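You operate a simulated robot arm through the tools that you are given. There is no shell and no other tool.

You run a simulated robot arm. Do the job below in one go: nothing can be reset, and whatever is moved stays where it is left.

## Task
Warm the red pack by the chart till its patch turns orange.
Fine: Its label gives the thickness; tray in, door shut; then switch off.

The check looks at the end state, three seconds after you hand in, the way a careful person would. Anything else that was tipped, shoved, dropped, spilled or broken makes it a failure.

## Robot
A 6-joint arm with a two-finger gripper, fixed in place. Base frame: the origin is on the floor under the middle of its stand, x ahead of it, y to its left, z up. Readings come in mm, degrees, newtons and seconds.
It reaches about 1572 mm from its shoulder. Its first joint turns from -166.0 to 166.0 degrees. Payload 2.45 kg.
The tool frame sits at the grasp point between the pads (the TCP): z along the fingers, y along the line on which they close. The tips reach 20 mm beyond it. The gripper opens to 140 mm; its body begins 168 mm behind the TCP.
Orientation is told as [roll, pitch, yaw] about the base's x, y, z axes, in that order, counted from this pose: with the fingers straight down and closing along the base's y, the tool's x points along the base's -x, its y along +y and its z along -z.

## Interface
- The arm moves only by the tool move_arm. Its argument "targets" is a list of rows, each a list of 3 entries, a list of its own where there are three numbers: the turn, a rotation vector about the tool's x, y, z in degrees, then the shift along the tool's x, y, z in mm, then the opening in per cent of the stroke, from 0 (shut) to 100 (fully open). In form: [[[wx, wy, wz], [tx, ty, tz], grip], ...]. A call has 1 to 20 rows; each row shifts and turns the commanded pose from where the row before left it, along the tool's axes as they then stand. Each row takes 0.2 s and may step no farther than 50 mm and 8.6 degrees from the row before; otherwise, or with a gripper value out of range, the whole call is refused. Where a pose cannot be reached the arm comes as near as it can. A force on the tool above 40 N (or 10 N above the force at the start of the call, whichever is more), or a blocked arm, ends the call early, and 0.2 s more pass. Each finger travels about 45 mm/s and halts on what it meets, pressing with about 37 N; the grip force reading is that of the motor and also rises with nothing between the fingers. The clock runs only during rows and for 0.2 s after the last one: add rows that do not move to give the fingers time. It gives the time, the measured TCP pose, the force on the tool (base axes), the opening and the grip force at its end, in the units of the frame above (readings bear some noise), with the torque about the TCP (base axes, N m) and any sound that the robot's microphone picked up.
- Cameras (640 x 400 px; columns grow to the right, rows downward): "scene" is fixed at [401.8, -499.4, 1450.1]; the picture's right is [0.69, -0.72, 0.00], its down [-0.42, -0.40, -0.81] and it looks along [0.59, 0.56, -0.58] (base axes); focal length 279 px, centre (320, 200). "wrist" rides on the gripper at [78, 11, -209] in the tool frame; the picture's right is [-0.14, 0.99, 0.00], its down [-0.92, -0.13, -0.37] and it looks along [-0.37, -0.05, 0.93] (tool axes); focal length 280 px, centre (320, 200). There is no depth. A picture from a camera that has moved, and an enlarged one, comes with that camera's place and axes in the base frame and with its lens.
- get_image(camera): a new picture of that camera. No time passes.
- inspect(camera, box): a new picture of the part [left, top, right, bottom] of that camera's present view, enlarged. No time passes.
- sign_off(): hands the job in; it is judged then, once.

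Places have to be worked out from the pictures, the camera data and where the tool is seen. Open the gripper and draw the arm clear of the work before you hand the job in, unless the task says otherwise.

The tools are called after "Call:" by a JSON object that holds its "op" and its "data". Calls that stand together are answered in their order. move_arm: Moves the arm, as the interface text tells. Its arguments: {"type":"object","properties":{"targets":{"type":"array"}},"required":["targets"]} The other tools are called the same way: get_image (camera) takes a picture; inspect (camera, box) takes an enlarged picture of a part of a camera's view; sign_off () hands the job in.

At the start:

```text
time: 0.0
eef_pos: [601.4, 246.9, 1260.9]
ee_rot: [0.2, 0.0, 0.1]
contact_force: [0.3, 0.7, 0.3]
torque: [0.0, 0.01, -0.01]
grip_width: 140.0
grip_force: 0.1
```

scene: 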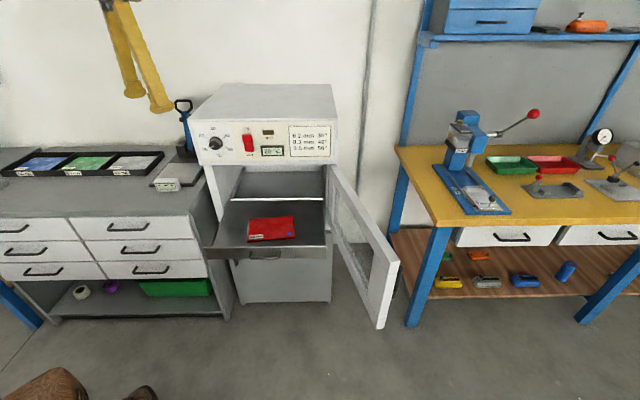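
wrist: 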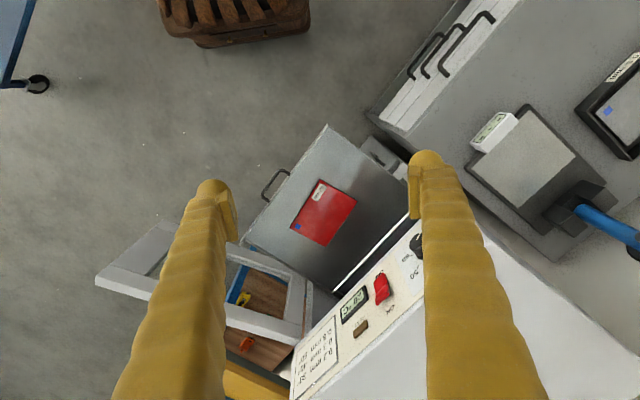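

I begin by looking closely at the oven's panel, chart and the red pack's label, since no time passes for pictures.

Call:
{"op": "inspect", "data": {"camera": "scene", "box": [190, 90, 350, 190]}}

Call:
{"op": "inspect", "data": {"camera": "wrist", "box": [270, 160, 370, 260]}}

Call:
{"op": "inspect", "data": {"camera": "scene", "box": [190, 150, 410, 340]}}

Call:
{"op": "inspect", "data": {"camera": "wrist", "box": [280, 210, 480, 400]}}

```text
4.00 times, centred on (270, 140) of scene
camera zoom: at [401.8, -499.4, 1450.1], right [0.69, -0.72, 0.0], down [-0.42, -0.4, -0.81], along [0.59, 0.56, -0.58], focal length 1117 px, centre (520, 440)
```

zoom: 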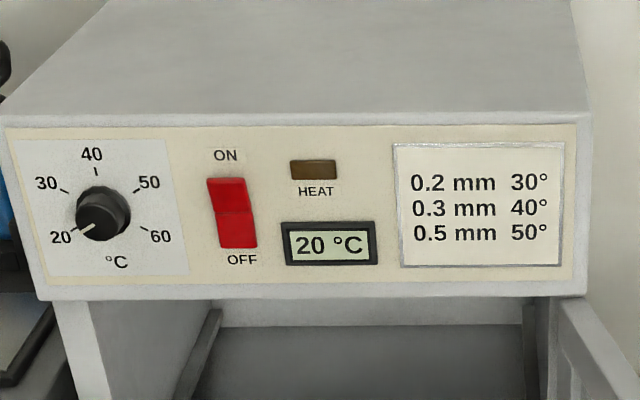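

```text
4.00 times, centred on (320, 210) of wrist
camera zoom: at [523.2, 257.3, 1469.2], right [0.14, 0.99, 0.0], down [0.92, -0.13, 0.37], along [0.37, -0.05, -0.93], focal length 1122 px, centre (320, 160)
```

zoom: 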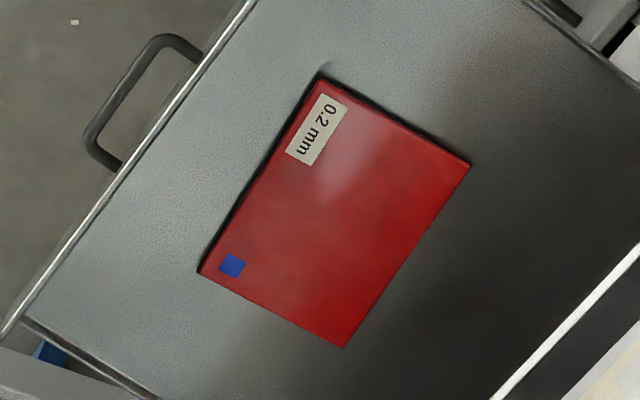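

```text
2.11 times, centred on (300, 245) of scene
camera zoom: at [401.8, -499.4, 1450.1], right [0.69, -0.72, 0.0], down [-0.42, -0.4, -0.81], along [0.59, 0.56, -0.58], focal length 588 px, centre (362, 105)
```

zoom: 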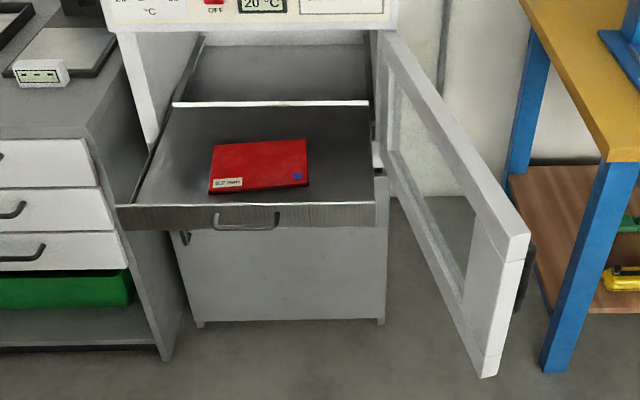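

```text
2.11 times, centred on (380, 305) of wrist
camera zoom: at [523.2, 257.3, 1469.2], right [0.14, 0.99, 0.0], down [0.92, -0.13, 0.37], along [0.37, -0.05, -0.93], focal length 590 px, centre (194, -21)
```

zoom: 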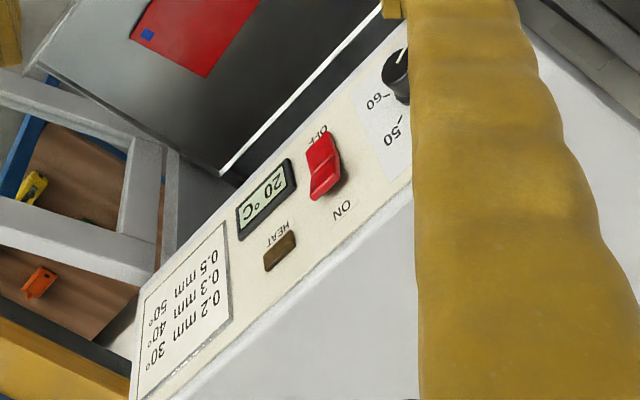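

The pack's label reads 0.2 mm, so the chart gives 30°. The oven faces roughly (-0.7,-0.7), with its panel near v=870 mm along (0.707,0.707), the tray pulled out about 240 mm and the door open about 100°. I first turn the tool 45° so that it lines up with the oven.

Call:
{"op": "move_arm", "data": {"targets": [[[0, 0, -7.5], [0, 0, 0], 100], [[0, 0, -7.5], [0, 0, 0], 100], [[0, 0, -7.5], [0, 0, 0], 100], [[0, 0, -7.5], [0, 0, 0], 100], [[0, 0, -7.5], [0, 0, 0], 100], [[0, 0, -7.5], [0, 0, 0], 100]]}}

```text
time: 1.4
eef_pos: [602.2, 245.9, 1260.2]
ee_rot: [0.1, -0.1, 45.2]
contact_force: [0.1, -0.5, 0.3]
torque: [-0.03, 0.0, 0.0]
grip_width: 140.1
grip_force: 0.0
```

The yaw is right. Next I back off from the oven and move right, then tilt the fingers forward about 45° to get a better look at the front.

Call:
{"op": "move_arm", "data": {"targets": [[[0, 0, 0], [30, -35, 0], 100], [[0, 0, 0], [30, -35, 0], 100], [[0, 0, 0], [30, -35, 0], 100], [[0, 0, 0], [30, -35, 0], 100], [[0, 0, 0], [30, -35, 0], 100], [[0, -7.5, 0], [0, 0, 0], 100], [[0, -7.5, 0], [0, 0, 0], 100], [[0, -7.5, 0], [0, 0, 0], 100], [[0, -7.5, 0], [0, 0, 0], 100], [[0, -7.5, 0], [0, 0, 0], 100], [[0, -7.5, 0], [0, 0, 0], 100]]}}

Call:
{"op": "get_image", "data": {"camera": "wrist"}}

Call:
{"op": "get_image", "data": {"camera": "scene"}}

```text
time: 3.8
eef_pos: [620.8, 20.1, 1258.4]
ee_rot: [0.2, -45.2, 45.3]
contact_force: [4.8, 2.0, -1.5]
torque: [-0.18, 0.42, 0.22]
grip_width: 140.0
grip_force: 0.0
```

```text
taken
camera wrist: at [471.3, -116.6, 1350.7], right [-0.64, 0.76, 0.1], down [0.36, 0.18, 0.91], along [0.68, 0.62, -0.4], focal length 280 px, centre (320, 200)
```

wrist: 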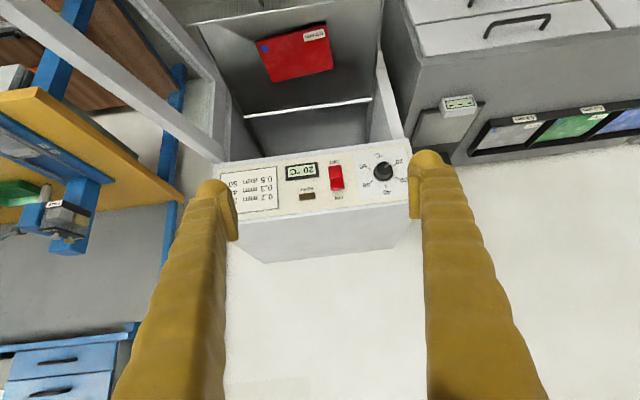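

```text
taken
```

scene: 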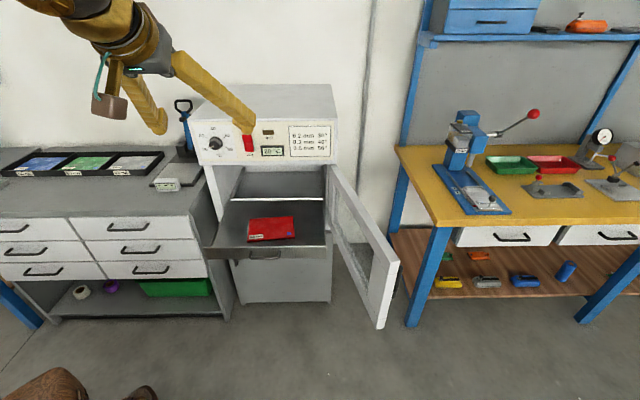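

The view is clear, and the panel shows 20 °C with the heat lamp dark. I finish tilting to horizontal, then come down in front of the tray, keeping about 100 mm away from its handle.

Call:
{"op": "move_arm", "data": {"targets": [[[0, -7.5, 0], [0, 0, 0], 100], [[0, -7.5, 0], [0, 0, 0], 100], [[0, -7.5, 0], [0, 0, 0], 100], [[0, -7.5, 0], [0, 0, 0], 100], [[0, -7.5, 0], [0, 0, 0], 100], [[0, -7.5, 0], [0, 0, 0], 100], [[0, 0, 0], [40, -8, 0], 100], [[0, 0, 0], [40, -8, 0], 100], [[0, 0, 0], [40, -8, 0], 100], [[0, 0, 0], [40, -8, 0], 100], [[0, 0, 0], [40, -8, 0], 100], [[0, 0, 0], [40, -8, 0], 100]]}}

Call:
{"op": "get_image", "data": {"camera": "wrist"}}

Call:
{"op": "get_image", "data": {"camera": "scene"}}

```text
time: 6.4
eef_pos: [653.2, -17.2, 1018.9]
ee_rot: [154.4, -89.9, -109.3]
contact_force: [-0.8, -0.3, -0.1]
torque: [-0.03, 0.02, 0.0]
grip_width: 139.8
grip_force: 0.1
```

```text
taken
camera wrist: at [498.0, -157.0, 940.5], right [-0.7, 0.7, 0.14], down [-0.17, -0.35, 0.92], along [0.69, 0.62, 0.37], focal length 280 px, centre (320, 200)
```

wrist: 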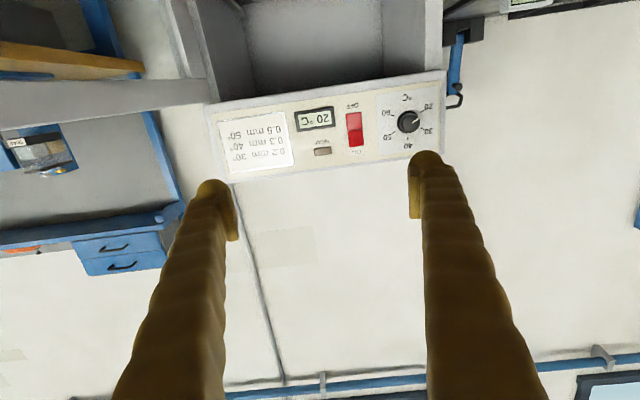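

```text
taken
```

scene: 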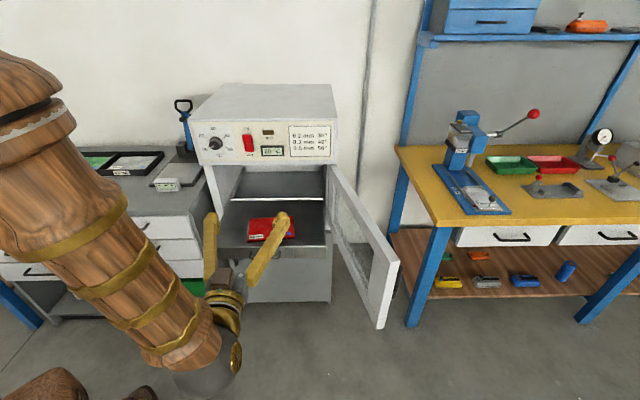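

The tool now points straight at the oven at about u=474, v=450. I go lower to just above tray-front height and look again before touching anything.

Call:
{"op": "move_arm", "data": {"targets": [[[0, 0, 0], [40, 0, 0], 100], [[0, 0, 0], [40, 0, 0], 100], [[0, 0, 0], [40, 0, 0], 100], [[0, 0, 0], [40, 0, 0], 100], [[0, 0, 0], [40, 0, 0], 100], [[0, 0, 0], [40, 0, 0], 100], [[0, 0, 0], [40, 0, 0], 100], [[0, 0, 0], [0, 0, 0], 100]]}}

Call:
{"op": "get_image", "data": {"camera": "wrist"}}

Call:
{"op": "inspect", "data": {"camera": "scene", "box": [190, 170, 350, 290]}}

```text
time: 8.2
eef_pos: [758.5, -84.1, 895.4]
ee_rot: [71.5, -89.0, -26.0]
contact_force: [0.4, 0.5, 0.1]
torque: [0.01, 0.01, 0.01]
grip_width: 140.0
grip_force: 0.0
out of reach, approached as far as the arm can: row 1, 2, 3, 4, 5, 6, 7
```

```text
taken
camera wrist: at [602.7, -224.0, 818.4], right [-0.7, 0.69, 0.16], down [-0.15, -0.36, 0.92], along [0.69, 0.62, 0.36], focal length 280 px, centre (320, 200)
```

wrist: 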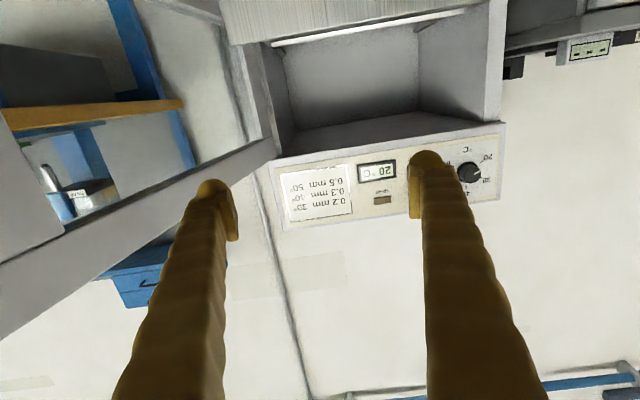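

```text
3.33 times, centred on (270, 230) of scene
camera zoom: at [401.8, -499.4, 1450.1], right [0.69, -0.72, 0.0], down [-0.42, -0.4, -0.81], along [0.59, 0.56, -0.58], focal length 931 px, centre (487, 100)
```

zoom: 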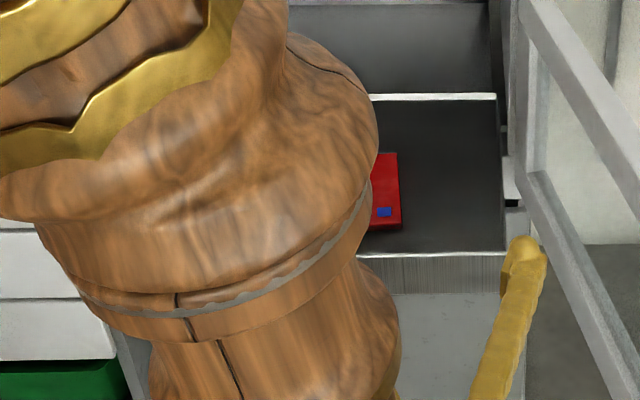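

That fully horizontal pose can't be reached so low and so close to the base, so the arm drifted to u=596, z=895 without touching anything. I go back up while tilting the fingers 45° downward, which keeps the wrist higher and farther out.

Call:
{"op": "move_arm", "data": {"targets": [[[0, 0, 0], [-40, 0, 0], 100], [[0, 0, 0], [-40, 0, 0], 100], [[0, 0, 0], [-40, 0, 0], 100], [[0, 7.5, 0], [0, 0, 0], 100], [[0, 7.5, 0], [0, 0, 0], 100], [[0, 7.5, 0], [0, 0, 0], 100], [[0, 7.5, 0], [0, 0, 0], 100], [[0, 7.5, 0], [0, 0, 0], 100], [[0, 7.5, 0], [0, 0, 0], 100], [[0, 0, 0], [0, 0, 0], 100]]}}

Call:
{"op": "get_image", "data": {"camera": "wrist"}}

Call:
{"op": "get_image", "data": {"camera": "scene"}}

```text
time: 10.4
eef_pos: [759.8, -83.9, 1015.9]
ee_rot: [0.1, -45.1, 45.0]
contact_force: [1.2, -0.1, 1.0]
torque: [0.01, 0.02, -0.03]
grip_width: 140.1
grip_force: 0.1
```

```text
taken
camera wrist: at [607.7, -219.5, 1107.6], right [-0.63, 0.77, 0.1], down [0.37, 0.18, 0.91], along [0.68, 0.61, -0.4], focal length 280 px, centre (320, 200)
```

wrist: 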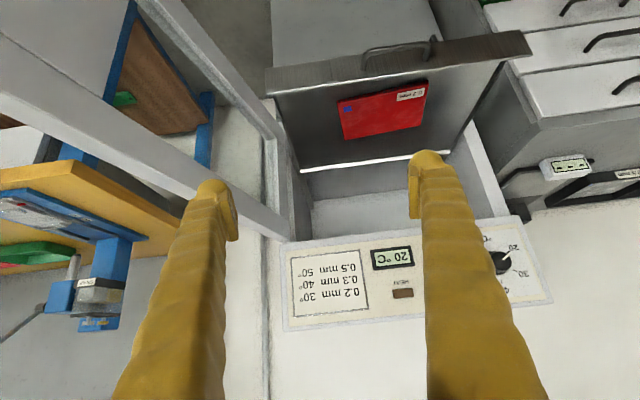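

```text
taken
```

scene: 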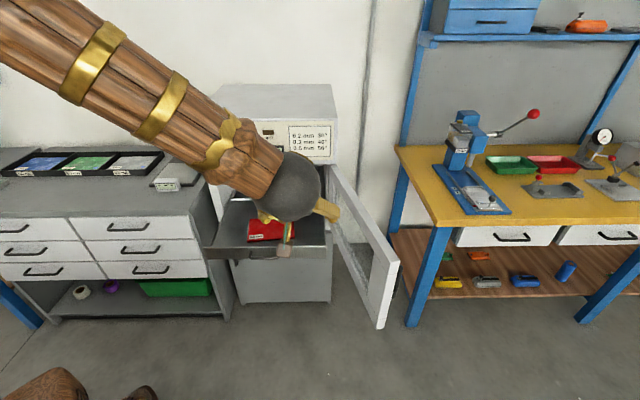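

When out of reach, the command clamps to the measured pose, so the arm is now at u≈597, v≈478, z≈1016 with a 45° tilt. The tray's front strip spans about z 688–747 at v≈630, with the handle centred near u≈455; I move down in front of it, still about 60 mm short.

Call:
{"op": "move_arm", "data": {"targets": [[[0, 0, 0], [22.8, 19.7, 31.3], 100], [[0, 0, 0], [22.8, 19.7, 31.3], 100], [[0, 0, 0], [22.8, 19.7, 31.3], 100], [[0, 0, 0], [22.8, 19.7, 31.3], 100], [[0, 0, 0], [22.8, 19.7, 31.3], 100], [[0, 0, 0], [22.8, 19.7, 31.3], 100], [[0, 0, 0], [22.8, 19.7, 31.3], 100], [[0, 0, 0], [0, 0, 0], 100]]}}

Call:
{"op": "get_image", "data": {"camera": "wrist"}}

Call:
{"op": "get_image", "data": {"camera": "scene"}}

```text
time: 12.2
eef_pos: [690.4, 44.2, 748.0]
ee_rot: [0.1, -45.1, 45.0]
contact_force: [-0.1, 0.8, 0.3]
torque: [-0.02, -0.05, 0.0]
grip_width: 139.9
grip_force: 0.1
```

```text
taken
camera wrist: at [539.1, -91.7, 839.1], right [-0.63, 0.77, 0.1], down [0.37, 0.18, 0.91], along [0.68, 0.61, -0.4], focal length 280 px, centre (320, 200)
```

wrist: 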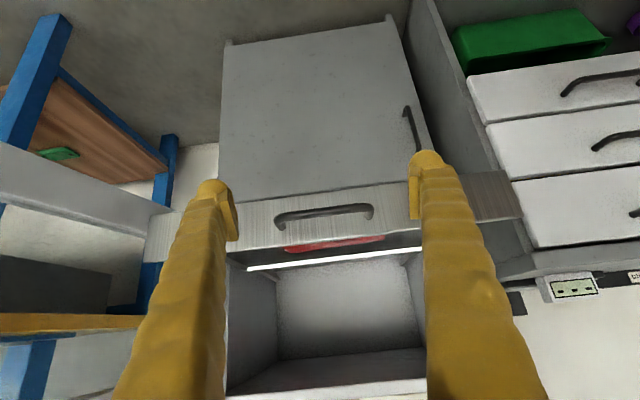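

```text
taken
```

scene: 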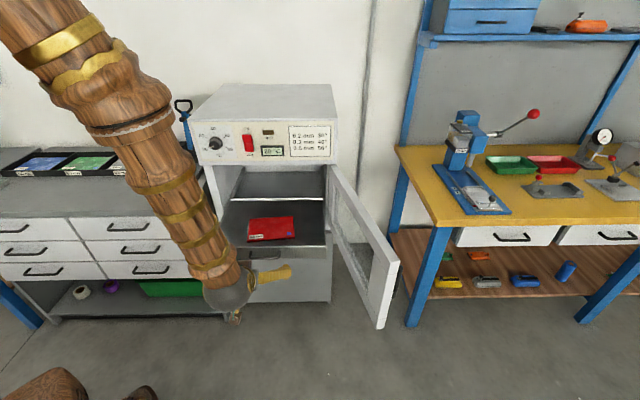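

The handle spans about u 407–513 at z≈733, so the open fingers straddle it if centred at u=460. I centre, lower a little and approach gently toward the strip.

Call:
{"op": "move_arm", "data": {"targets": [[[0, 0, 0], [8.5, -3, 8.5], 100], [[0, 0, 0], [-10.6, 0, 10.6], 100], [[0, 0, 0], [-10.6, 0, 10.6], 100], [[0, 0, 0], [-10.6, 0, 10.6], 100], [[0, 0, 0], [-10.6, 0, 10.6], 100], [[0, 0, 0], [0, 0, 0], 100]]}}

Call:
{"op": "get_image", "data": {"camera": "wrist"}}

Call:
{"op": "inspect", "data": {"camera": "scene", "box": [190, 170, 350, 290]}}

```text
time: 13.6
eef_pos: [735.7, 84.8, 735.7]
ee_rot: [0.1, -45.1, 45.0]
contact_force: [0.5, -0.1, 0.3]
torque: [-0.01, 0.0, 0.01]
grip_width: 139.8
grip_force: 0.1
```

```text
taken
camera wrist: at [584.0, -51.3, 827.5], right [-0.63, 0.77, 0.1], down [0.37, 0.18, 0.91], along [0.68, 0.61, -0.4], focal length 280 px, centre (320, 200)
```

wrist: 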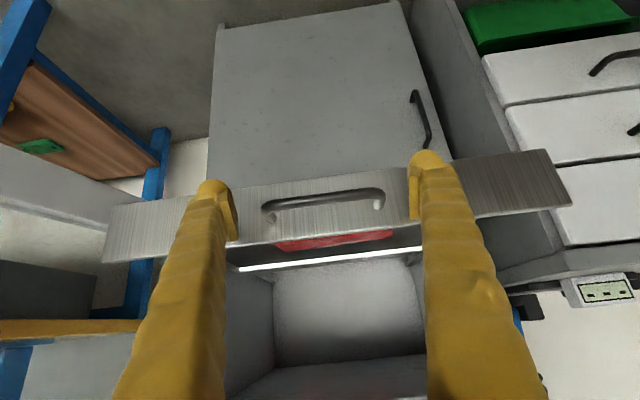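

```text
3.33 times, centred on (270, 230) of scene
camera zoom: at [401.8, -499.4, 1450.1], right [0.69, -0.72, 0.0], down [-0.42, -0.4, -0.81], along [0.59, 0.56, -0.58], focal length 931 px, centre (487, 100)
```

zoom: 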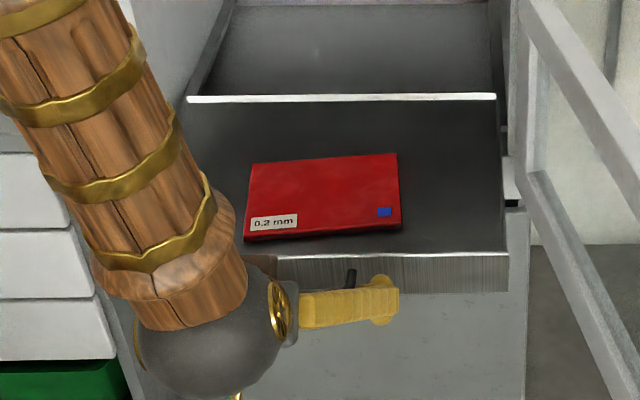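

The fingers straddle the handle and the label is confirmed as 0.2 mm. Now I push gently along +v and watch the force.

Call:
{"op": "move_arm", "data": {"targets": [[[0, 0, 0], [-7, 0, 7], 100], [[0, 0, 0], [-7, 0, 7], 100], [[0, 0, 0], [-7, 0, 7], 100], [[0, 0, 0], [-8.5, 0, 8.5], 100], [[0, 0, 0], [-8.5, 0, 8.5], 100], [[0, 0, 0], [-8.5, 0, 8.5], 100], [[0, 0, 0], [-8.5, 0, 8.5], 100], [[0, 0, 0], [-8.5, 0, 8.5], 100], [[0, 0, 0], [-8.5, 0, 8.5], 100]]}}

Call:
{"op": "get_image", "data": {"camera": "wrist"}}

Call:
{"op": "inspect", "data": {"camera": "scene", "box": [190, 150, 350, 270]}}

```text
time: 15.6
eef_pos: [807.1, 156.2, 736.3]
ee_rot: [0.1, -45.0, 44.8]
contact_force: [-0.5, -0.2, -0.3]
torque: [0.03, -0.02, 0.0]
grip_width: 139.8
grip_force: 0.1
```

```text
taken
camera wrist: at [656.5, 20.7, 828.5], right [-0.63, 0.77, 0.1], down [0.37, 0.18, 0.91], along [0.68, 0.61, -0.4], focal length 280 px, centre (320, 200)
```

wrist: 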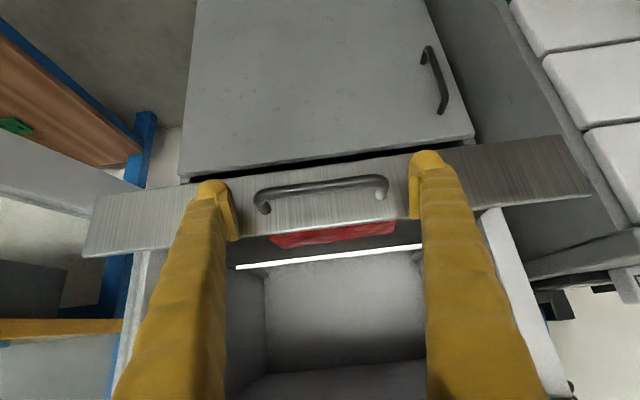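

```text
3.33 times, centred on (270, 210) of scene
camera zoom: at [401.8, -499.4, 1450.1], right [0.69, -0.72, 0.0], down [-0.42, -0.4, -0.81], along [0.59, 0.56, -0.58], focal length 931 px, centre (487, 167)
```

zoom: 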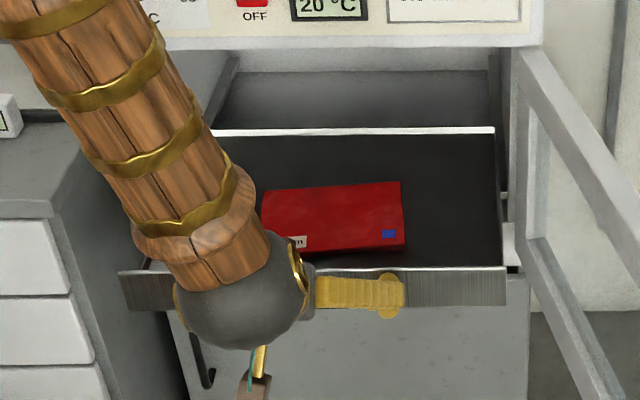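

The tray slides in smoothly with little force and has moved about 80 mm, and the pack rides along. I continue pushing.

Call:
{"op": "move_arm", "data": {"targets": [[[0, 0, 0], [-8.5, 0, 8.5], 100], [[0, 0, 0], [-8.5, 0, 8.5], 100], [[0, 0, 0], [-8.5, 0, 8.5], 100], [[0, 0, 0], [-8.5, 0, 8.5], 100], [[0, 0, 0], [-8.5, 0, 8.5], 100], [[0, 0, 0], [-8.5, 0, 8.5], 100], [[0, 0, 0], [-8.5, 0, 8.5], 100], [[0, 0, 0], [-8.5, 0, 8.5], 100], [[0, 0, 0], [-8.5, 0, 8.5], 100], [[0, 0, 0], [-8.5, 0, 8.5], 100]]}}

Call:
{"op": "get_image", "data": {"camera": "wrist"}}

Call:
{"op": "inspect", "data": {"camera": "scene", "box": [190, 150, 350, 270]}}

```text
time: 17.8
eef_pos: [892.7, 240.8, 735.9]
ee_rot: [0.2, -45.1, 44.9]
contact_force: [0.0, 0.1, -0.1]
torque: [0.01, -0.01, 0.01]
grip_width: 140.1
grip_force: 0.1
```

```text
taken
camera wrist: at [740.9, 106.3, 828.3], right [-0.63, 0.77, 0.1], down [0.37, 0.18, 0.91], along [0.68, 0.61, -0.4], focal length 280 px, centre (320, 200)
```

wrist: 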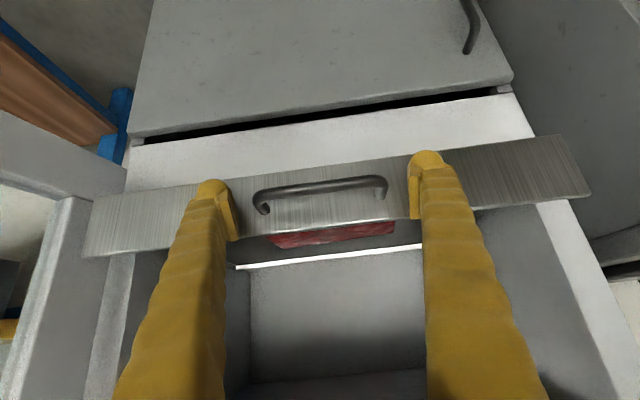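

```text
3.33 times, centred on (270, 210) of scene
camera zoom: at [401.8, -499.4, 1450.1], right [0.69, -0.72, 0.0], down [-0.42, -0.4, -0.81], along [0.59, 0.56, -0.58], focal length 931 px, centre (487, 167)
```

zoom: 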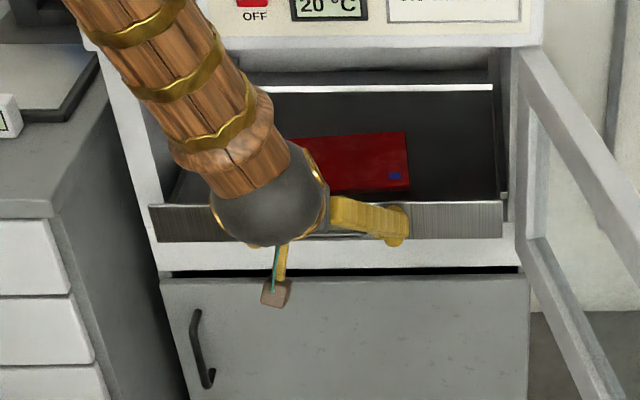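

Strip is at about v=826 and will enter the frame; still no resistance. I continue, slower toward the end.

Call:
{"op": "move_arm", "data": {"targets": [[[0, 0, 0], [-7, 0, 7], 100], [[0, 0, 0], [-7, 0, 7], 100], [[0, 0, 0], [-7, 0, 7], 100], [[0, 0, 0], [-7, 0, 7], 100], [[0, 0, 0], [-5, 0, 5], 100], [[0, 0, 0], [-5, 0, 5], 100], [[0, 0, 0], [-5, 0, 5], 100], [[0, 0, 0], [-5, 0, 5], 100]]}}

Call:
{"op": "get_image", "data": {"camera": "wrist"}}

Call:
{"op": "inspect", "data": {"camera": "scene", "box": [190, 150, 350, 270]}}

```text
time: 19.6
eef_pos: [941.1, 289.5, 736.6]
ee_rot: [0.1, -45.2, 45.0]
contact_force: [0.7, -0.1, -0.1]
torque: [0.0, 0.02, 0.01]
grip_width: 140.1
grip_force: 0.0
```

```text
taken
camera wrist: at [789.3, 154.5, 829.0], right [-0.63, 0.77, 0.1], down [0.37, 0.18, 0.91], along [0.68, 0.61, -0.4], focal length 280 px, centre (320, 200)
```

wrist: 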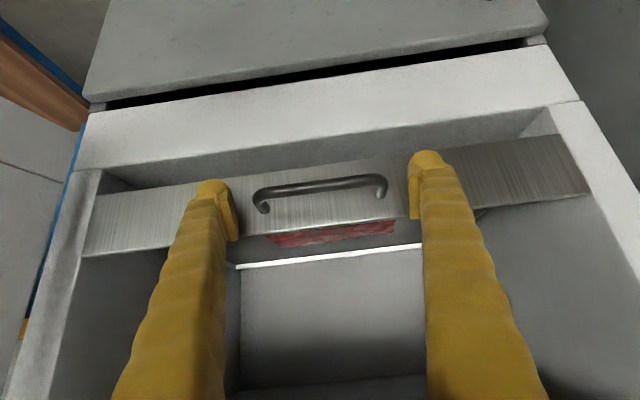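

```text
3.33 times, centred on (270, 210) of scene
camera zoom: at [401.8, -499.4, 1450.1], right [0.69, -0.72, 0.0], down [-0.42, -0.4, -0.81], along [0.59, 0.56, -0.58], focal length 931 px, centre (487, 167)
```

zoom: 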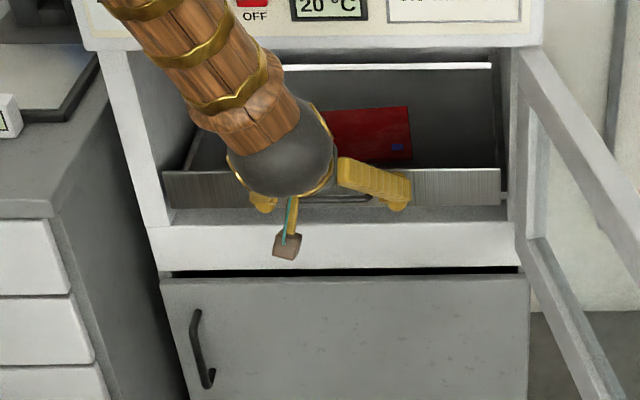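

The strip is now inside the frame (v≈895) and the handle is nearly in. I keep pushing gently to find the end stop.

Call:
{"op": "move_arm", "data": {"targets": [[[0, 0, 0], [-5, 0, 5], 100], [[0, 0, 0], [-5, 0, 5], 100], [[0, 0, 0], [-5, 0, 5], 100], [[0, 0, 0], [-5, 0, 5], 100], [[0, 0, 0], [-5, 0, 5], 100], [[0, 0, 0], [-5, 0, 5], 100]]}}

Call:
{"op": "get_image", "data": {"camera": "wrist"}}

Call:
{"op": "inspect", "data": {"camera": "scene", "box": [190, 150, 350, 270]}}

```text
time: 21.0
eef_pos: [970.1, 319.6, 736.3]
ee_rot: [0.0, -45.2, 45.0]
contact_force: [1.3, 0.3, -0.9]
torque: [-0.01, 0.01, -0.01]
grip_width: 139.9
grip_force: 0.1
```

```text
taken
camera wrist: at [819.2, 184.2, 828.3], right [-0.63, 0.77, 0.1], down [0.36, 0.18, 0.91], along [0.68, 0.61, -0.4], focal length 280 px, centre (320, 200)
```

wrist: 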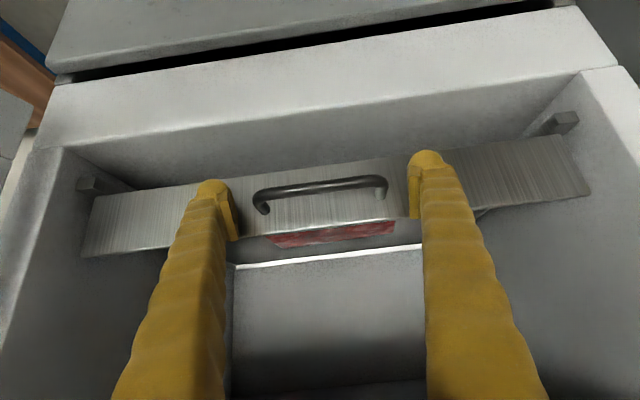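

```text
3.33 times, centred on (270, 210) of scene
camera zoom: at [401.8, -499.4, 1450.1], right [0.69, -0.72, 0.0], down [-0.42, -0.4, -0.81], along [0.59, 0.56, -0.58], focal length 931 px, centre (487, 167)
```

zoom: 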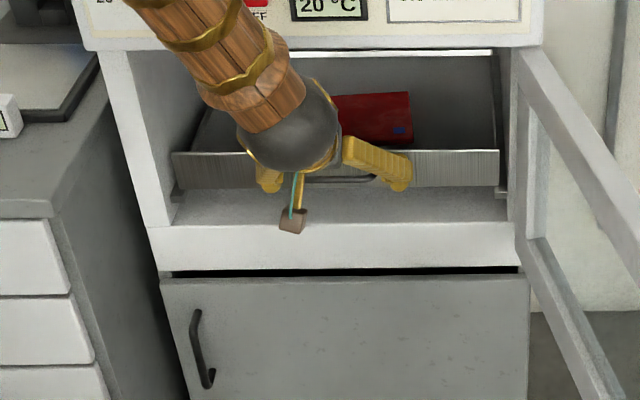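

Still free and no stop yet, with the strip at about v=937 and the rail ends now visible. I go on in small steps, with clearance below the panel still fine.

Call:
{"op": "move_arm", "data": {"targets": [[[0, 0, 0], [-4, 0, 4], 100], [[0, 0, 0], [-4, 0, 4], 100], [[0, 0, 0], [-4, 0, 4], 100], [[0, 0, 0], [-4, 0, 4], 100], [[0, 0, 0], [-4, 0, 4], 100]]}}

Call:
{"op": "get_image", "data": {"camera": "wrist"}}

Call:
{"op": "inspect", "data": {"camera": "scene", "box": [190, 150, 350, 270]}}

```text
time: 21.7
eef_pos: [977.5, 326.5, 733.9]
ee_rot: [0.2, -44.8, 44.8]
contact_force: [-4.7, -4.8, -0.1]
torque: [0.0, -0.02, 0.46]
grip_width: 140.0
grip_force: 0.1
stopped in row 3: the force on the tool passed its limit at 54 N (the readings are from after the stop); the commanded pose is now the measured one
```

```text
taken
camera wrist: at [825.5, 190.6, 827.4], right [-0.63, 0.77, 0.1], down [0.37, 0.19, 0.91], along [0.68, 0.61, -0.4], focal length 280 px, centre (320, 200)
```

wrist: 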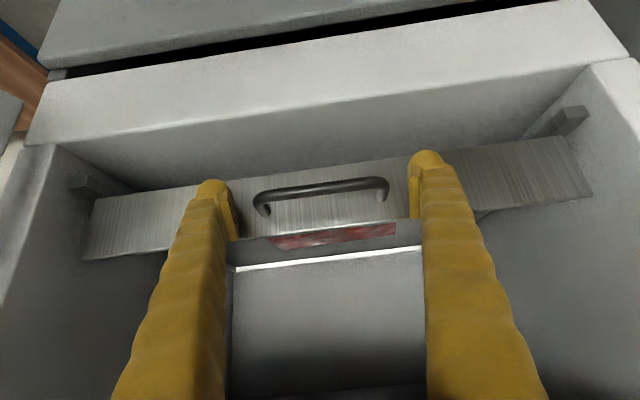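

```text
3.33 times, centred on (270, 210) of scene
camera zoom: at [401.8, -499.4, 1450.1], right [0.69, -0.72, 0.0], down [-0.42, -0.4, -0.81], along [0.59, 0.56, -0.58], focal length 931 px, centre (487, 167)
```

zoom: 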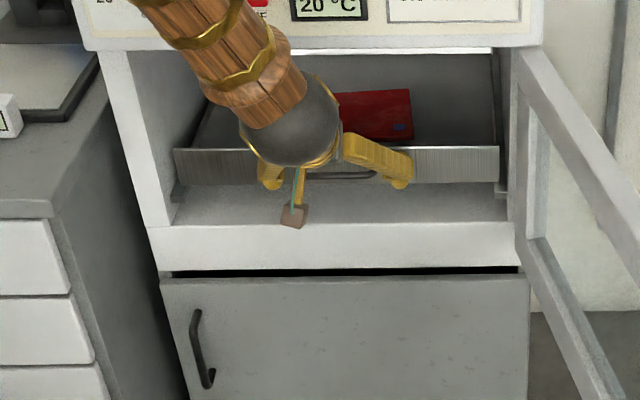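

The tray hit its stop (54 N at v≈922) and is in. Now I back straight out along −v, keeping the fingers open around the handle, and then rise.

Call:
{"op": "move_arm", "data": {"targets": [[[0, 0, 0], [14, 0, -14], 100], [[0, 0, 0], [25, 0, -25], 100], [[0, 0, 0], [28, 0, -28], 100], [[0, 0, 0], [28, 0, -28], 100], [[0, 0, 0], [28, 0, -28], 100], [[0, 0, 0], [28, 0, -28], 100], [[0, 0, 0], [28, 0, -28], 100], [[0, 0, 0], [28, 0, -28], 100], [[0, 0, 0], [28, 0, -28], 0], [[0, 0, 0], [0, 0, 0], 0]]}}

Call:
{"op": "get_image", "data": {"camera": "wrist"}}

Call:
{"op": "get_image", "data": {"camera": "scene"}}

```text
time: 23.9
eef_pos: [741.7, 90.2, 736.0]
ee_rot: [0.1, -44.9, 44.9]
contact_force: [-0.5, -0.2, 1.4]
torque: [-0.01, 0.03, -0.01]
grip_width: 87.7
grip_force: 0.2
```

```text
taken
camera wrist: at [591.6, -44.3, 828.3], right [-0.63, 0.77, 0.1], down [0.37, 0.19, 0.91], along [0.68, 0.61, -0.4], focal length 280 px, centre (320, 200)
```

wrist: 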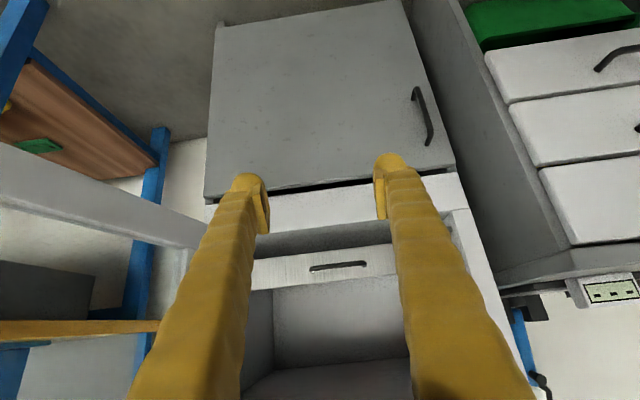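

```text
taken
```

scene: 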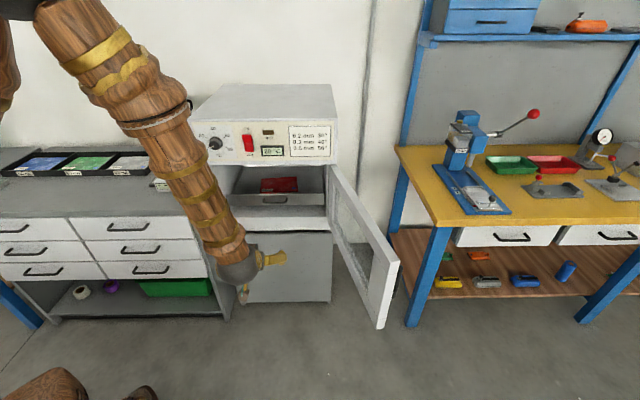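

The tray is home with the pack inside. Now I rise clear of the door's top and move to the right with the gripper shut, to look down at the door.

Call:
{"op": "move_arm", "data": {"targets": [[[0, 0, 0], [-23.3, 0, -41], 0], [[0, 0, 0], [-23.3, 0, -41], 0], [[0, 0, 0], [-23.3, 0, -41], 0], [[0, 0, 0], [-23.3, 0, -41], 0], [[0, 0, 0], [-23.3, 0, -41], 0], [[0, 0, 0], [-23.3, 0, -41], 0], [[0, 0, 0], [-23.3, 0, -41], 0], [[0, 0, 0], [-23.3, 0, -41], 0], [[0, 0, 0], [0, -45, 0], 0], [[0, 0, 0], [0, -45, 0], 0], [[0, 0, 0], [0, -45, 0], 0], [[0, 0, 0], [0, -45, 0], 0], [[0, 0, 0], [0, 0, 0], 0]]}}

Call:
{"op": "get_image", "data": {"camera": "wrist"}}

Call:
{"op": "get_image", "data": {"camera": "scene"}}

```text
time: 26.7
eef_pos: [798.8, -107.9, 1098.4]
ee_rot: [0.2, -45.0, 44.7]
contact_force: [0.1, 0.5, -0.1]
torque: [0.01, 0.01, 0.02]
grip_width: 0.0
grip_force: 28.9
```

```text
taken
camera wrist: at [647.6, -242.8, 1191.3], right [-0.63, 0.77, 0.1], down [0.37, 0.19, 0.91], along [0.68, 0.61, -0.4], focal length 280 px, centre (320, 200)
```

wrist: 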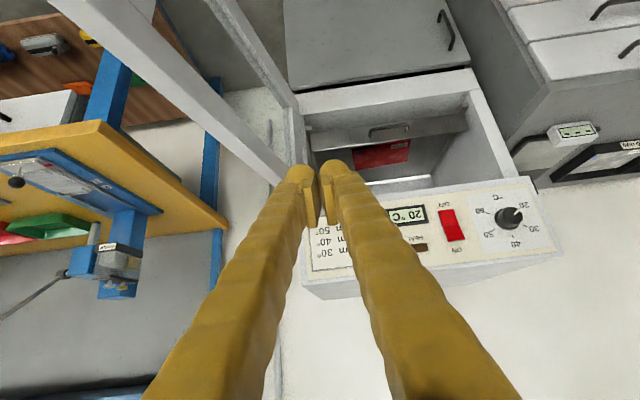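

```text
taken
```

scene: 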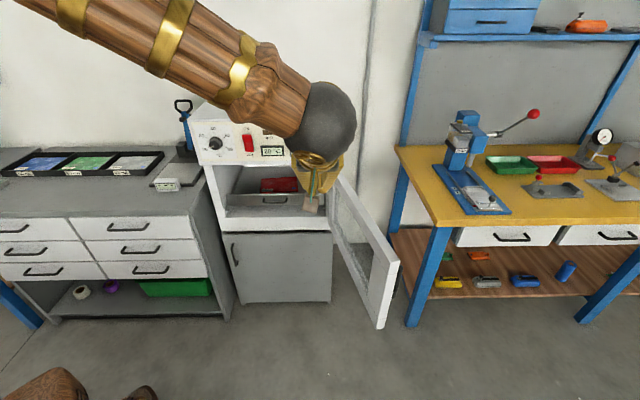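

The gripper is shut and clear above the door. I move farther right and slightly back to end up beyond the door's outer side (u≈900, v≈400).

Call:
{"op": "move_arm", "data": {"targets": [[[0, 0, 0], [10.6, -43, -10.6], 0], [[0, 0, 0], [10.6, -43, -10.6], 0], [[0, 0, 0], [10.6, -43, -10.6], 0], [[0, 0, 0], [10.6, -43, -10.6], 0], [[0, 0, 0], [10.6, -43, -10.6], 0], [[0, 0, 0], [10.6, -43, -10.6], 0], [[0, 0, 0], [0, -43, 0], 0], [[0, 7.5, 0], [0, 0, 0], 0], [[0, 7.5, 0], [0, 0, 0], 0], [[0, 7.5, 0], [0, 0, 0], 0], [[0, 0, 0], [0, 0, 0], 0]]}}

Call:
{"op": "get_image", "data": {"camera": "wrist"}}

Call:
{"op": "get_image", "data": {"camera": "scene"}}

```text
time: 29.1
eef_pos: [947.4, -384.4, 1097.7]
ee_rot: [0.1, -22.4, 44.9]
contact_force: [0.5, 0.0, 0.0]
torque: [-0.02, -0.02, -0.03]
grip_width: 0.0
grip_force: 29.2
```

```text
taken
camera wrist: at [833.0, -482.6, 1262.1], right [-0.61, 0.79, 0.05], down [0.59, 0.41, 0.69], along [0.52, 0.45, -0.72], focal length 280 px, centre (320, 200)
```

wrist: 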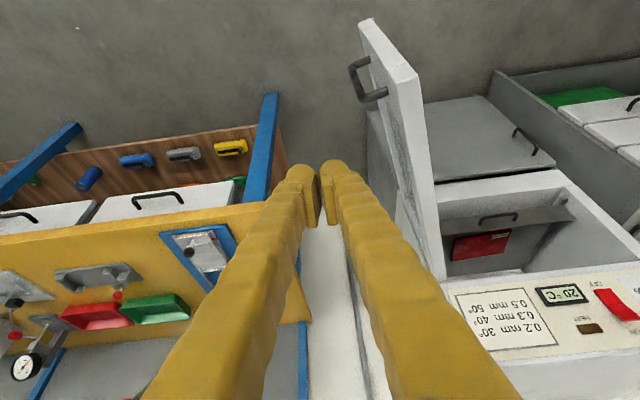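

```text
taken
```

scene: 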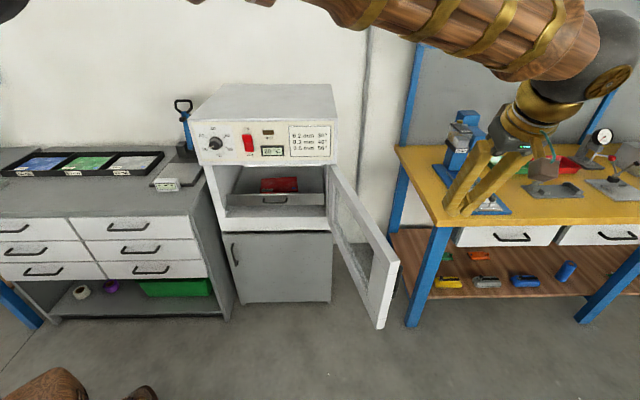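

I now see the door's outer face clearly: free edge at about (u 835, v 390), hinge near (722, 865), and its U-handle low on the face, below z≈860. I tilt back to 45° and come down on the outer side, above the handle level, about 60 mm off the face.

Call:
{"op": "move_arm", "data": {"targets": [[[0, -7.5, 0], [0, 0, 0], 0], [[0, -7.5, 0], [0, 0, 0], 0], [[0, -7.5, 0], [0, 0, 0], 0], [[0, 0, 0], [16.4, 4.4, 39.6], 0], [[0, 0, 0], [16.4, 4.4, 39.6], 0], [[0, 0, 0], [16.4, 4.4, 39.6], 0], [[0, 0, 0], [16.4, 4.4, 39.6], 0], [[0, 0, 0], [16.4, 4.4, 39.6], 0], [[0, 0, 0], [0, 0, 0], 0]]}}

Call:
{"op": "get_image", "data": {"camera": "wrist"}}

Call:
{"op": "get_image", "data": {"camera": "scene"}}

```text
time: 31.1
eef_pos: [990.3, -309.6, 900.5]
ee_rot: [0.1, -45.0, 45.0]
contact_force: [-0.2, 0.4, -0.4]
torque: [-0.02, 0.01, 0.03]
grip_width: 0.0
grip_force: 29.6
```

```text
taken
camera wrist: at [839.2, -445.4, 993.1], right [-0.63, 0.77, 0.1], down [0.37, 0.19, 0.91], along [0.68, 0.61, -0.4], focal length 280 px, centre (320, 200)
```

wrist: 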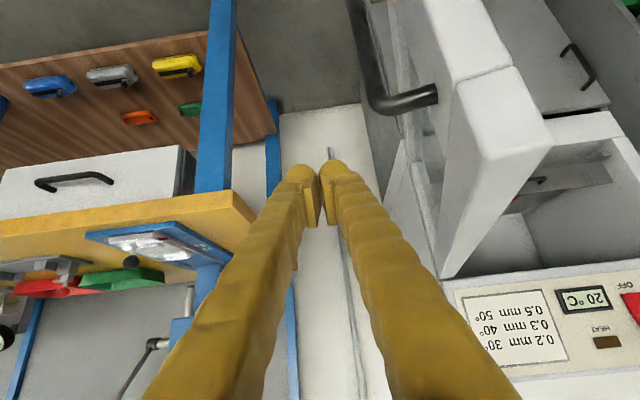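

```text
taken
```

scene: 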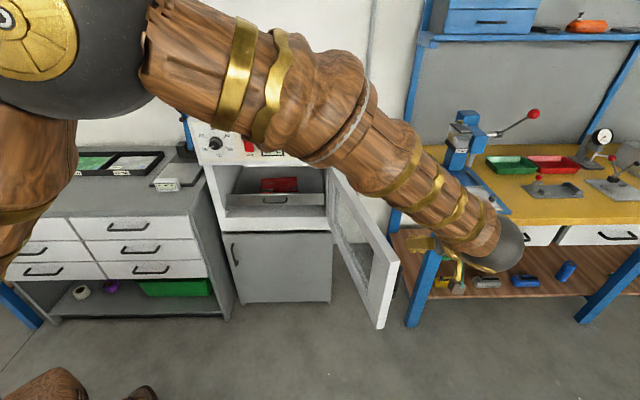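

The TCP is at u=919, v=481 on the outer side with the tips at z≈886, above the door handle and below the door's top. I now sweep left gently and let the finger side push the door.

Call:
{"op": "move_arm", "data": {"targets": [[[0, 0, 0], [0, 17, 0], 0], [[0, 0, 0], [0, 17, 0], 0], [[0, 0, 0], [0, 17, 0], 0], [[0, 0, 0], [0, 15, 0], 0], [[0, 0, 0], [0, 15, 0], 0], [[0, 0, 0], [2, 15, -2], 0], [[0, 0, 0], [2, 15, -2], 0], [[0, 0, 0], [2, 15, -2], 0], [[0, 0, 0], [0, 0, 0], 0]]}}

Call:
{"op": "get_image", "data": {"camera": "wrist"}}

Call:
{"op": "get_image", "data": {"camera": "scene"}}

```text
time: 33.1
eef_pos: [895.9, -226.8, 900.8]
ee_rot: [0.1, -44.8, 44.9]
contact_force: [-0.6, 0.1, -0.1]
torque: [0.02, 0.02, 0.02]
grip_width: 0.0
grip_force: 29.5
```

```text
taken
camera wrist: at [744.1, -362.5, 993.4], right [-0.63, 0.77, 0.1], down [0.37, 0.19, 0.91], along [0.68, 0.61, -0.4], focal length 280 px, centre (320, 200)
```

wrist: 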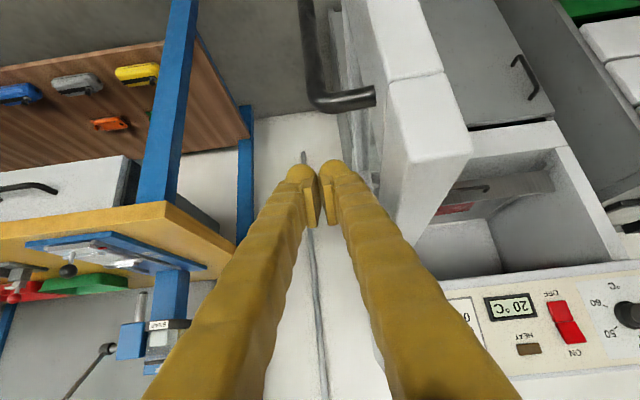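

```text
taken
```

scene: 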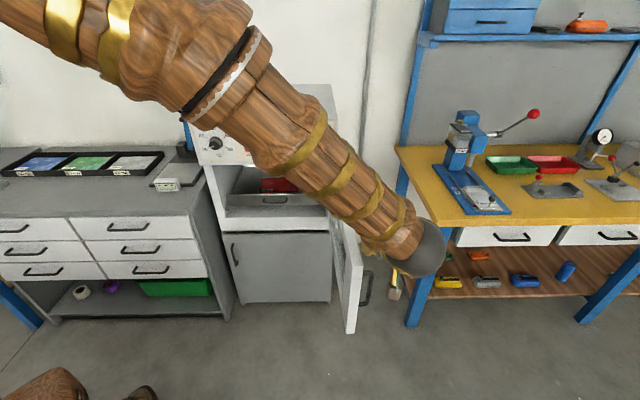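

The door is following with hardly any force. I continue along the arc, bending gradually toward +v.

Call:
{"op": "move_arm", "data": {"targets": [[[0, 0, 0], [2.8, 20, -2.8], 0], [[0, 0, 0], [2.8, 20, -2.8], 0], [[0, 0, 0], [-0.9, 20, 0.9], 0], [[0, 0, 0], [-0.9, 20, 0.9], 0], [[0, 0, 0], [-0.9, 20, 0.9], 0], [[0, 0, 0], [-0.9, 20, 0.9], 0], [[0, 0, 0], [-0.9, 20, 0.9], 0], [[0, 0, 0], [-4.7, 20, 4.7], 0], [[0, 0, 0], [-4.7, 20, 4.7], 0], [[0, 0, 0], [-4.7, 20, 4.7], 0], [[0, 0, 0], [0, 0, 0], 0]]}}

Call:
{"op": "get_image", "data": {"camera": "wrist"}}

Call:
{"op": "get_image", "data": {"camera": "scene"}}

```text
time: 35.5
eef_pos: [767.0, -73.3, 900.9]
ee_rot: [0.2, -44.9, 44.7]
contact_force: [-0.1, -0.4, 0.1]
torque: [0.0, -0.03, -0.02]
grip_width: 0.3
grip_force: 29.5
```

```text
taken
camera wrist: at [615.9, -208.1, 993.7], right [-0.63, 0.77, 0.1], down [0.37, 0.18, 0.91], along [0.68, 0.61, -0.4], focal length 280 px, centre (320, 200)
```

wrist: 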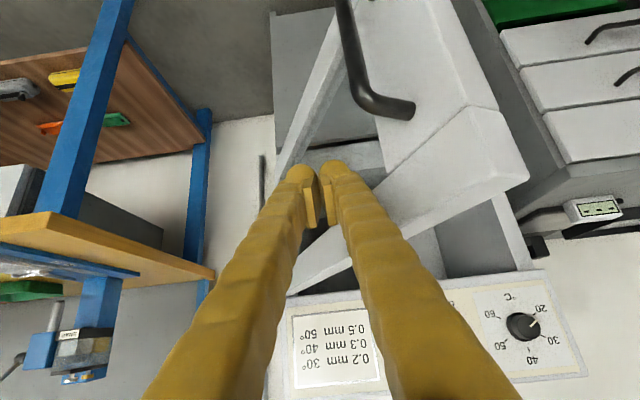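

```text
taken
```

scene: 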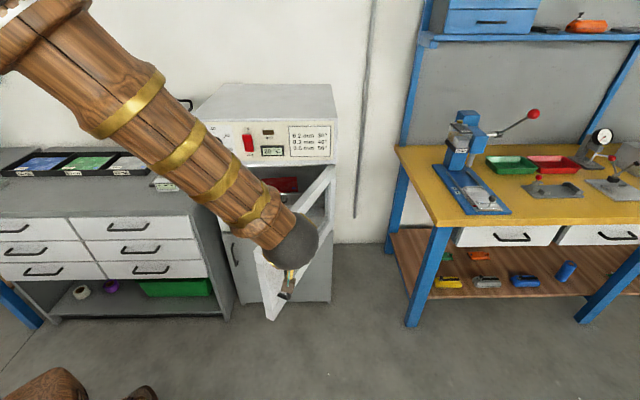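

The door is about 60° open and follows nicely. I continue along the arc toward closing.

Call:
{"op": "move_arm", "data": {"targets": [[[0, 0, 0], [-5, 24, 5], 0], [[0, 0, 0], [-5, 24, 5], 0], [[0, 0, 0], [-8.1, 17.4, 8.1], 0], [[0, 0, 0], [-8.1, 17.4, 8.1], 0], [[0, 0, 0], [-8.1, 17.4, 8.1], 0], [[0, 0, 0], [-8.1, 17.4, 8.1], 0], [[0, 0, 0], [-8.1, 17.4, 8.1], 0], [[0, 0, 0], [-11.2, 13.8, 11.2], 0], [[0, 0, 0], [-11.2, 13.8, 11.2], 0], [[0, 0, 0], [0, 0, 0], 0]]}}

Call:
{"op": "get_image", "data": {"camera": "wrist"}}

Call:
{"op": "get_image", "data": {"camera": "scene"}}

```text
time: 37.7
eef_pos: [724.0, 114.8, 901.1]
ee_rot: [0.2, -44.9, 44.9]
contact_force: [0.0, 0.5, -0.4]
torque: [-0.03, -0.02, -0.02]
grip_width: 0.0
grip_force: 29.0
```

```text
taken
camera wrist: at [573.4, -20.1, 993.9], right [-0.63, 0.77, 0.1], down [0.37, 0.19, 0.91], along [0.68, 0.61, -0.4], focal length 280 px, centre (320, 200)
```

wrist: 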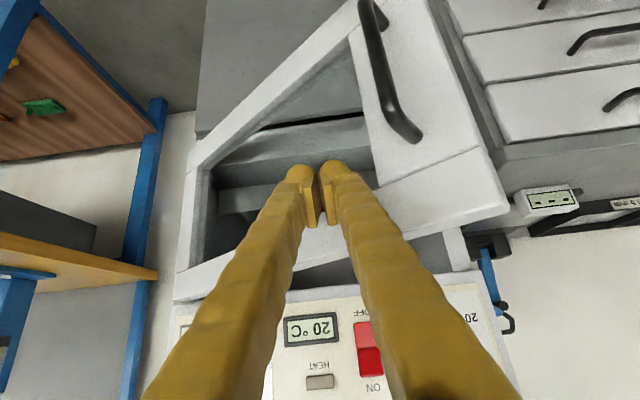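

```text
taken
```

scene: 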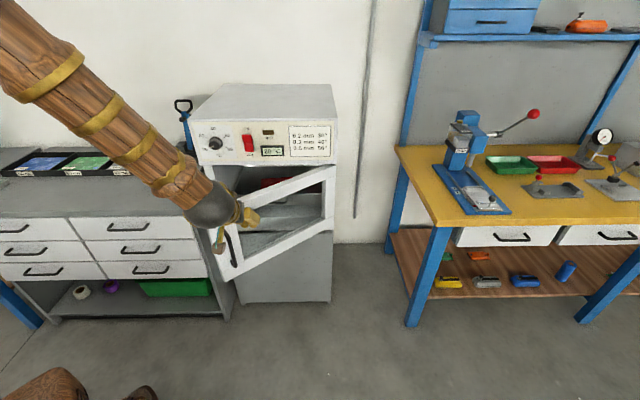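

The door is about 40° open. I take a closer look at how the fingertips meet the door frame.

Call:
{"op": "inspect", "data": {"camera": "wrist", "box": [240, 120, 440, 260]}}

Call:
{"op": "inspect", "data": {"camera": "scene", "box": [190, 150, 350, 290]}}

```text
2.86 times, centred on (340, 190) of wrist
camera zoom: at [573.4, -20.1, 993.9], right [-0.63, 0.77, 0.1], down [0.37, 0.19, 0.91], along [0.68, 0.61, -0.4], focal length 801 px, centre (263, 229)
```

zoom: 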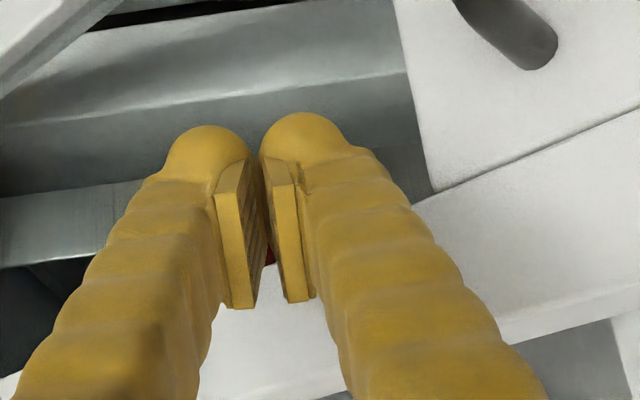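

```text
2.86 times, centred on (270, 220) of scene
camera zoom: at [401.8, -499.4, 1450.1], right [0.69, -0.72, 0.0], down [-0.42, -0.4, -0.81], along [0.59, 0.56, -0.58], focal length 798 px, centre (463, 143)
```

zoom: 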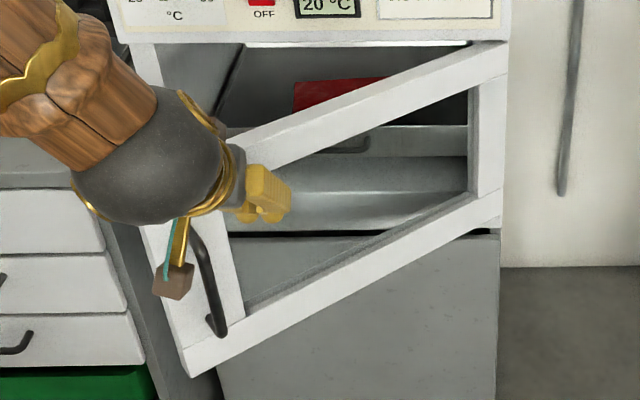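

The door has coasted ahead to about 30° and my fingertips are about 60 mm in front of it, not through the window. I raise 10 mm to meet the top rail and follow it in.

Call:
{"op": "move_arm", "data": {"targets": [[[0, 0, 0], [-7, 0, -7], 0], [[0, 0, 0], [-11.3, 13.7, 11.3], 0], [[0, 0, 0], [-11.3, 13.7, 11.3], 0], [[0, 0, 0], [-11.3, 13.7, 11.3], 0], [[0, 0, 0], [-11, 7.8, 11], 0], [[0, 0, 0], [-11, 7.8, 11], 0], [[0, 0, 0], [-11, 7.8, 11], 0], [[0, 0, 0], [-11, 7.8, 11], 0], [[0, 0, 0], [0, 0, 0], 0]]}}

Call:
{"op": "get_image", "data": {"camera": "wrist"}}

Call:
{"op": "inspect", "data": {"camera": "scene", "box": [190, 150, 350, 290]}}

```text
time: 39.7
eef_pos: [750.2, 244.6, 911.2]
ee_rot: [0.2, -44.9, 44.8]
contact_force: [0.2, -0.5, 0.0]
torque: [0.04, -0.02, -0.01]
grip_width: 0.0
grip_force: 30.2
```

```text
taken
camera wrist: at [600.3, 109.5, 1003.4], right [-0.63, 0.77, 0.1], down [0.37, 0.18, 0.91], along [0.68, 0.61, -0.4], focal length 280 px, centre (320, 200)
```

wrist: 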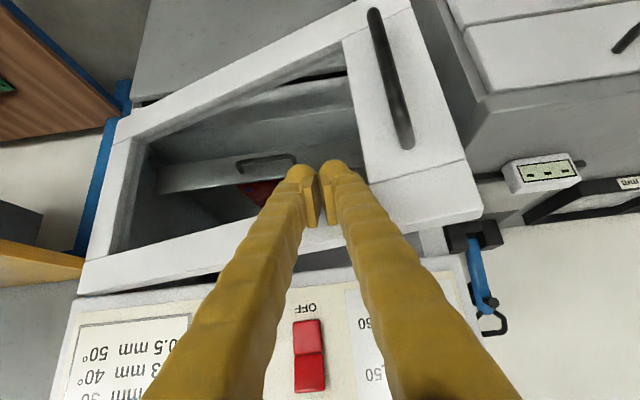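

```text
2.86 times, centred on (270, 220) of scene
camera zoom: at [401.8, -499.4, 1450.1], right [0.69, -0.72, 0.0], down [-0.42, -0.4, -0.81], along [0.59, 0.56, -0.58], focal length 798 px, centre (463, 143)
```

zoom: 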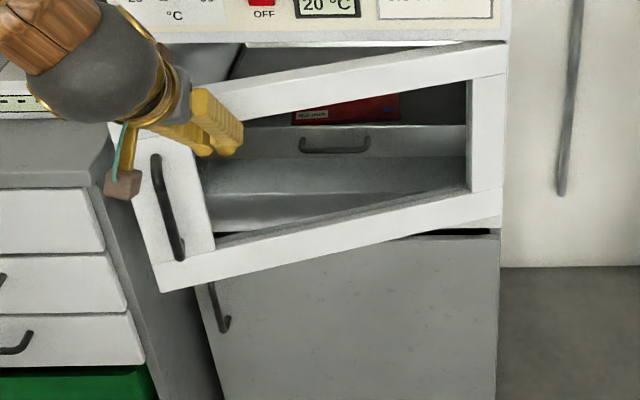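

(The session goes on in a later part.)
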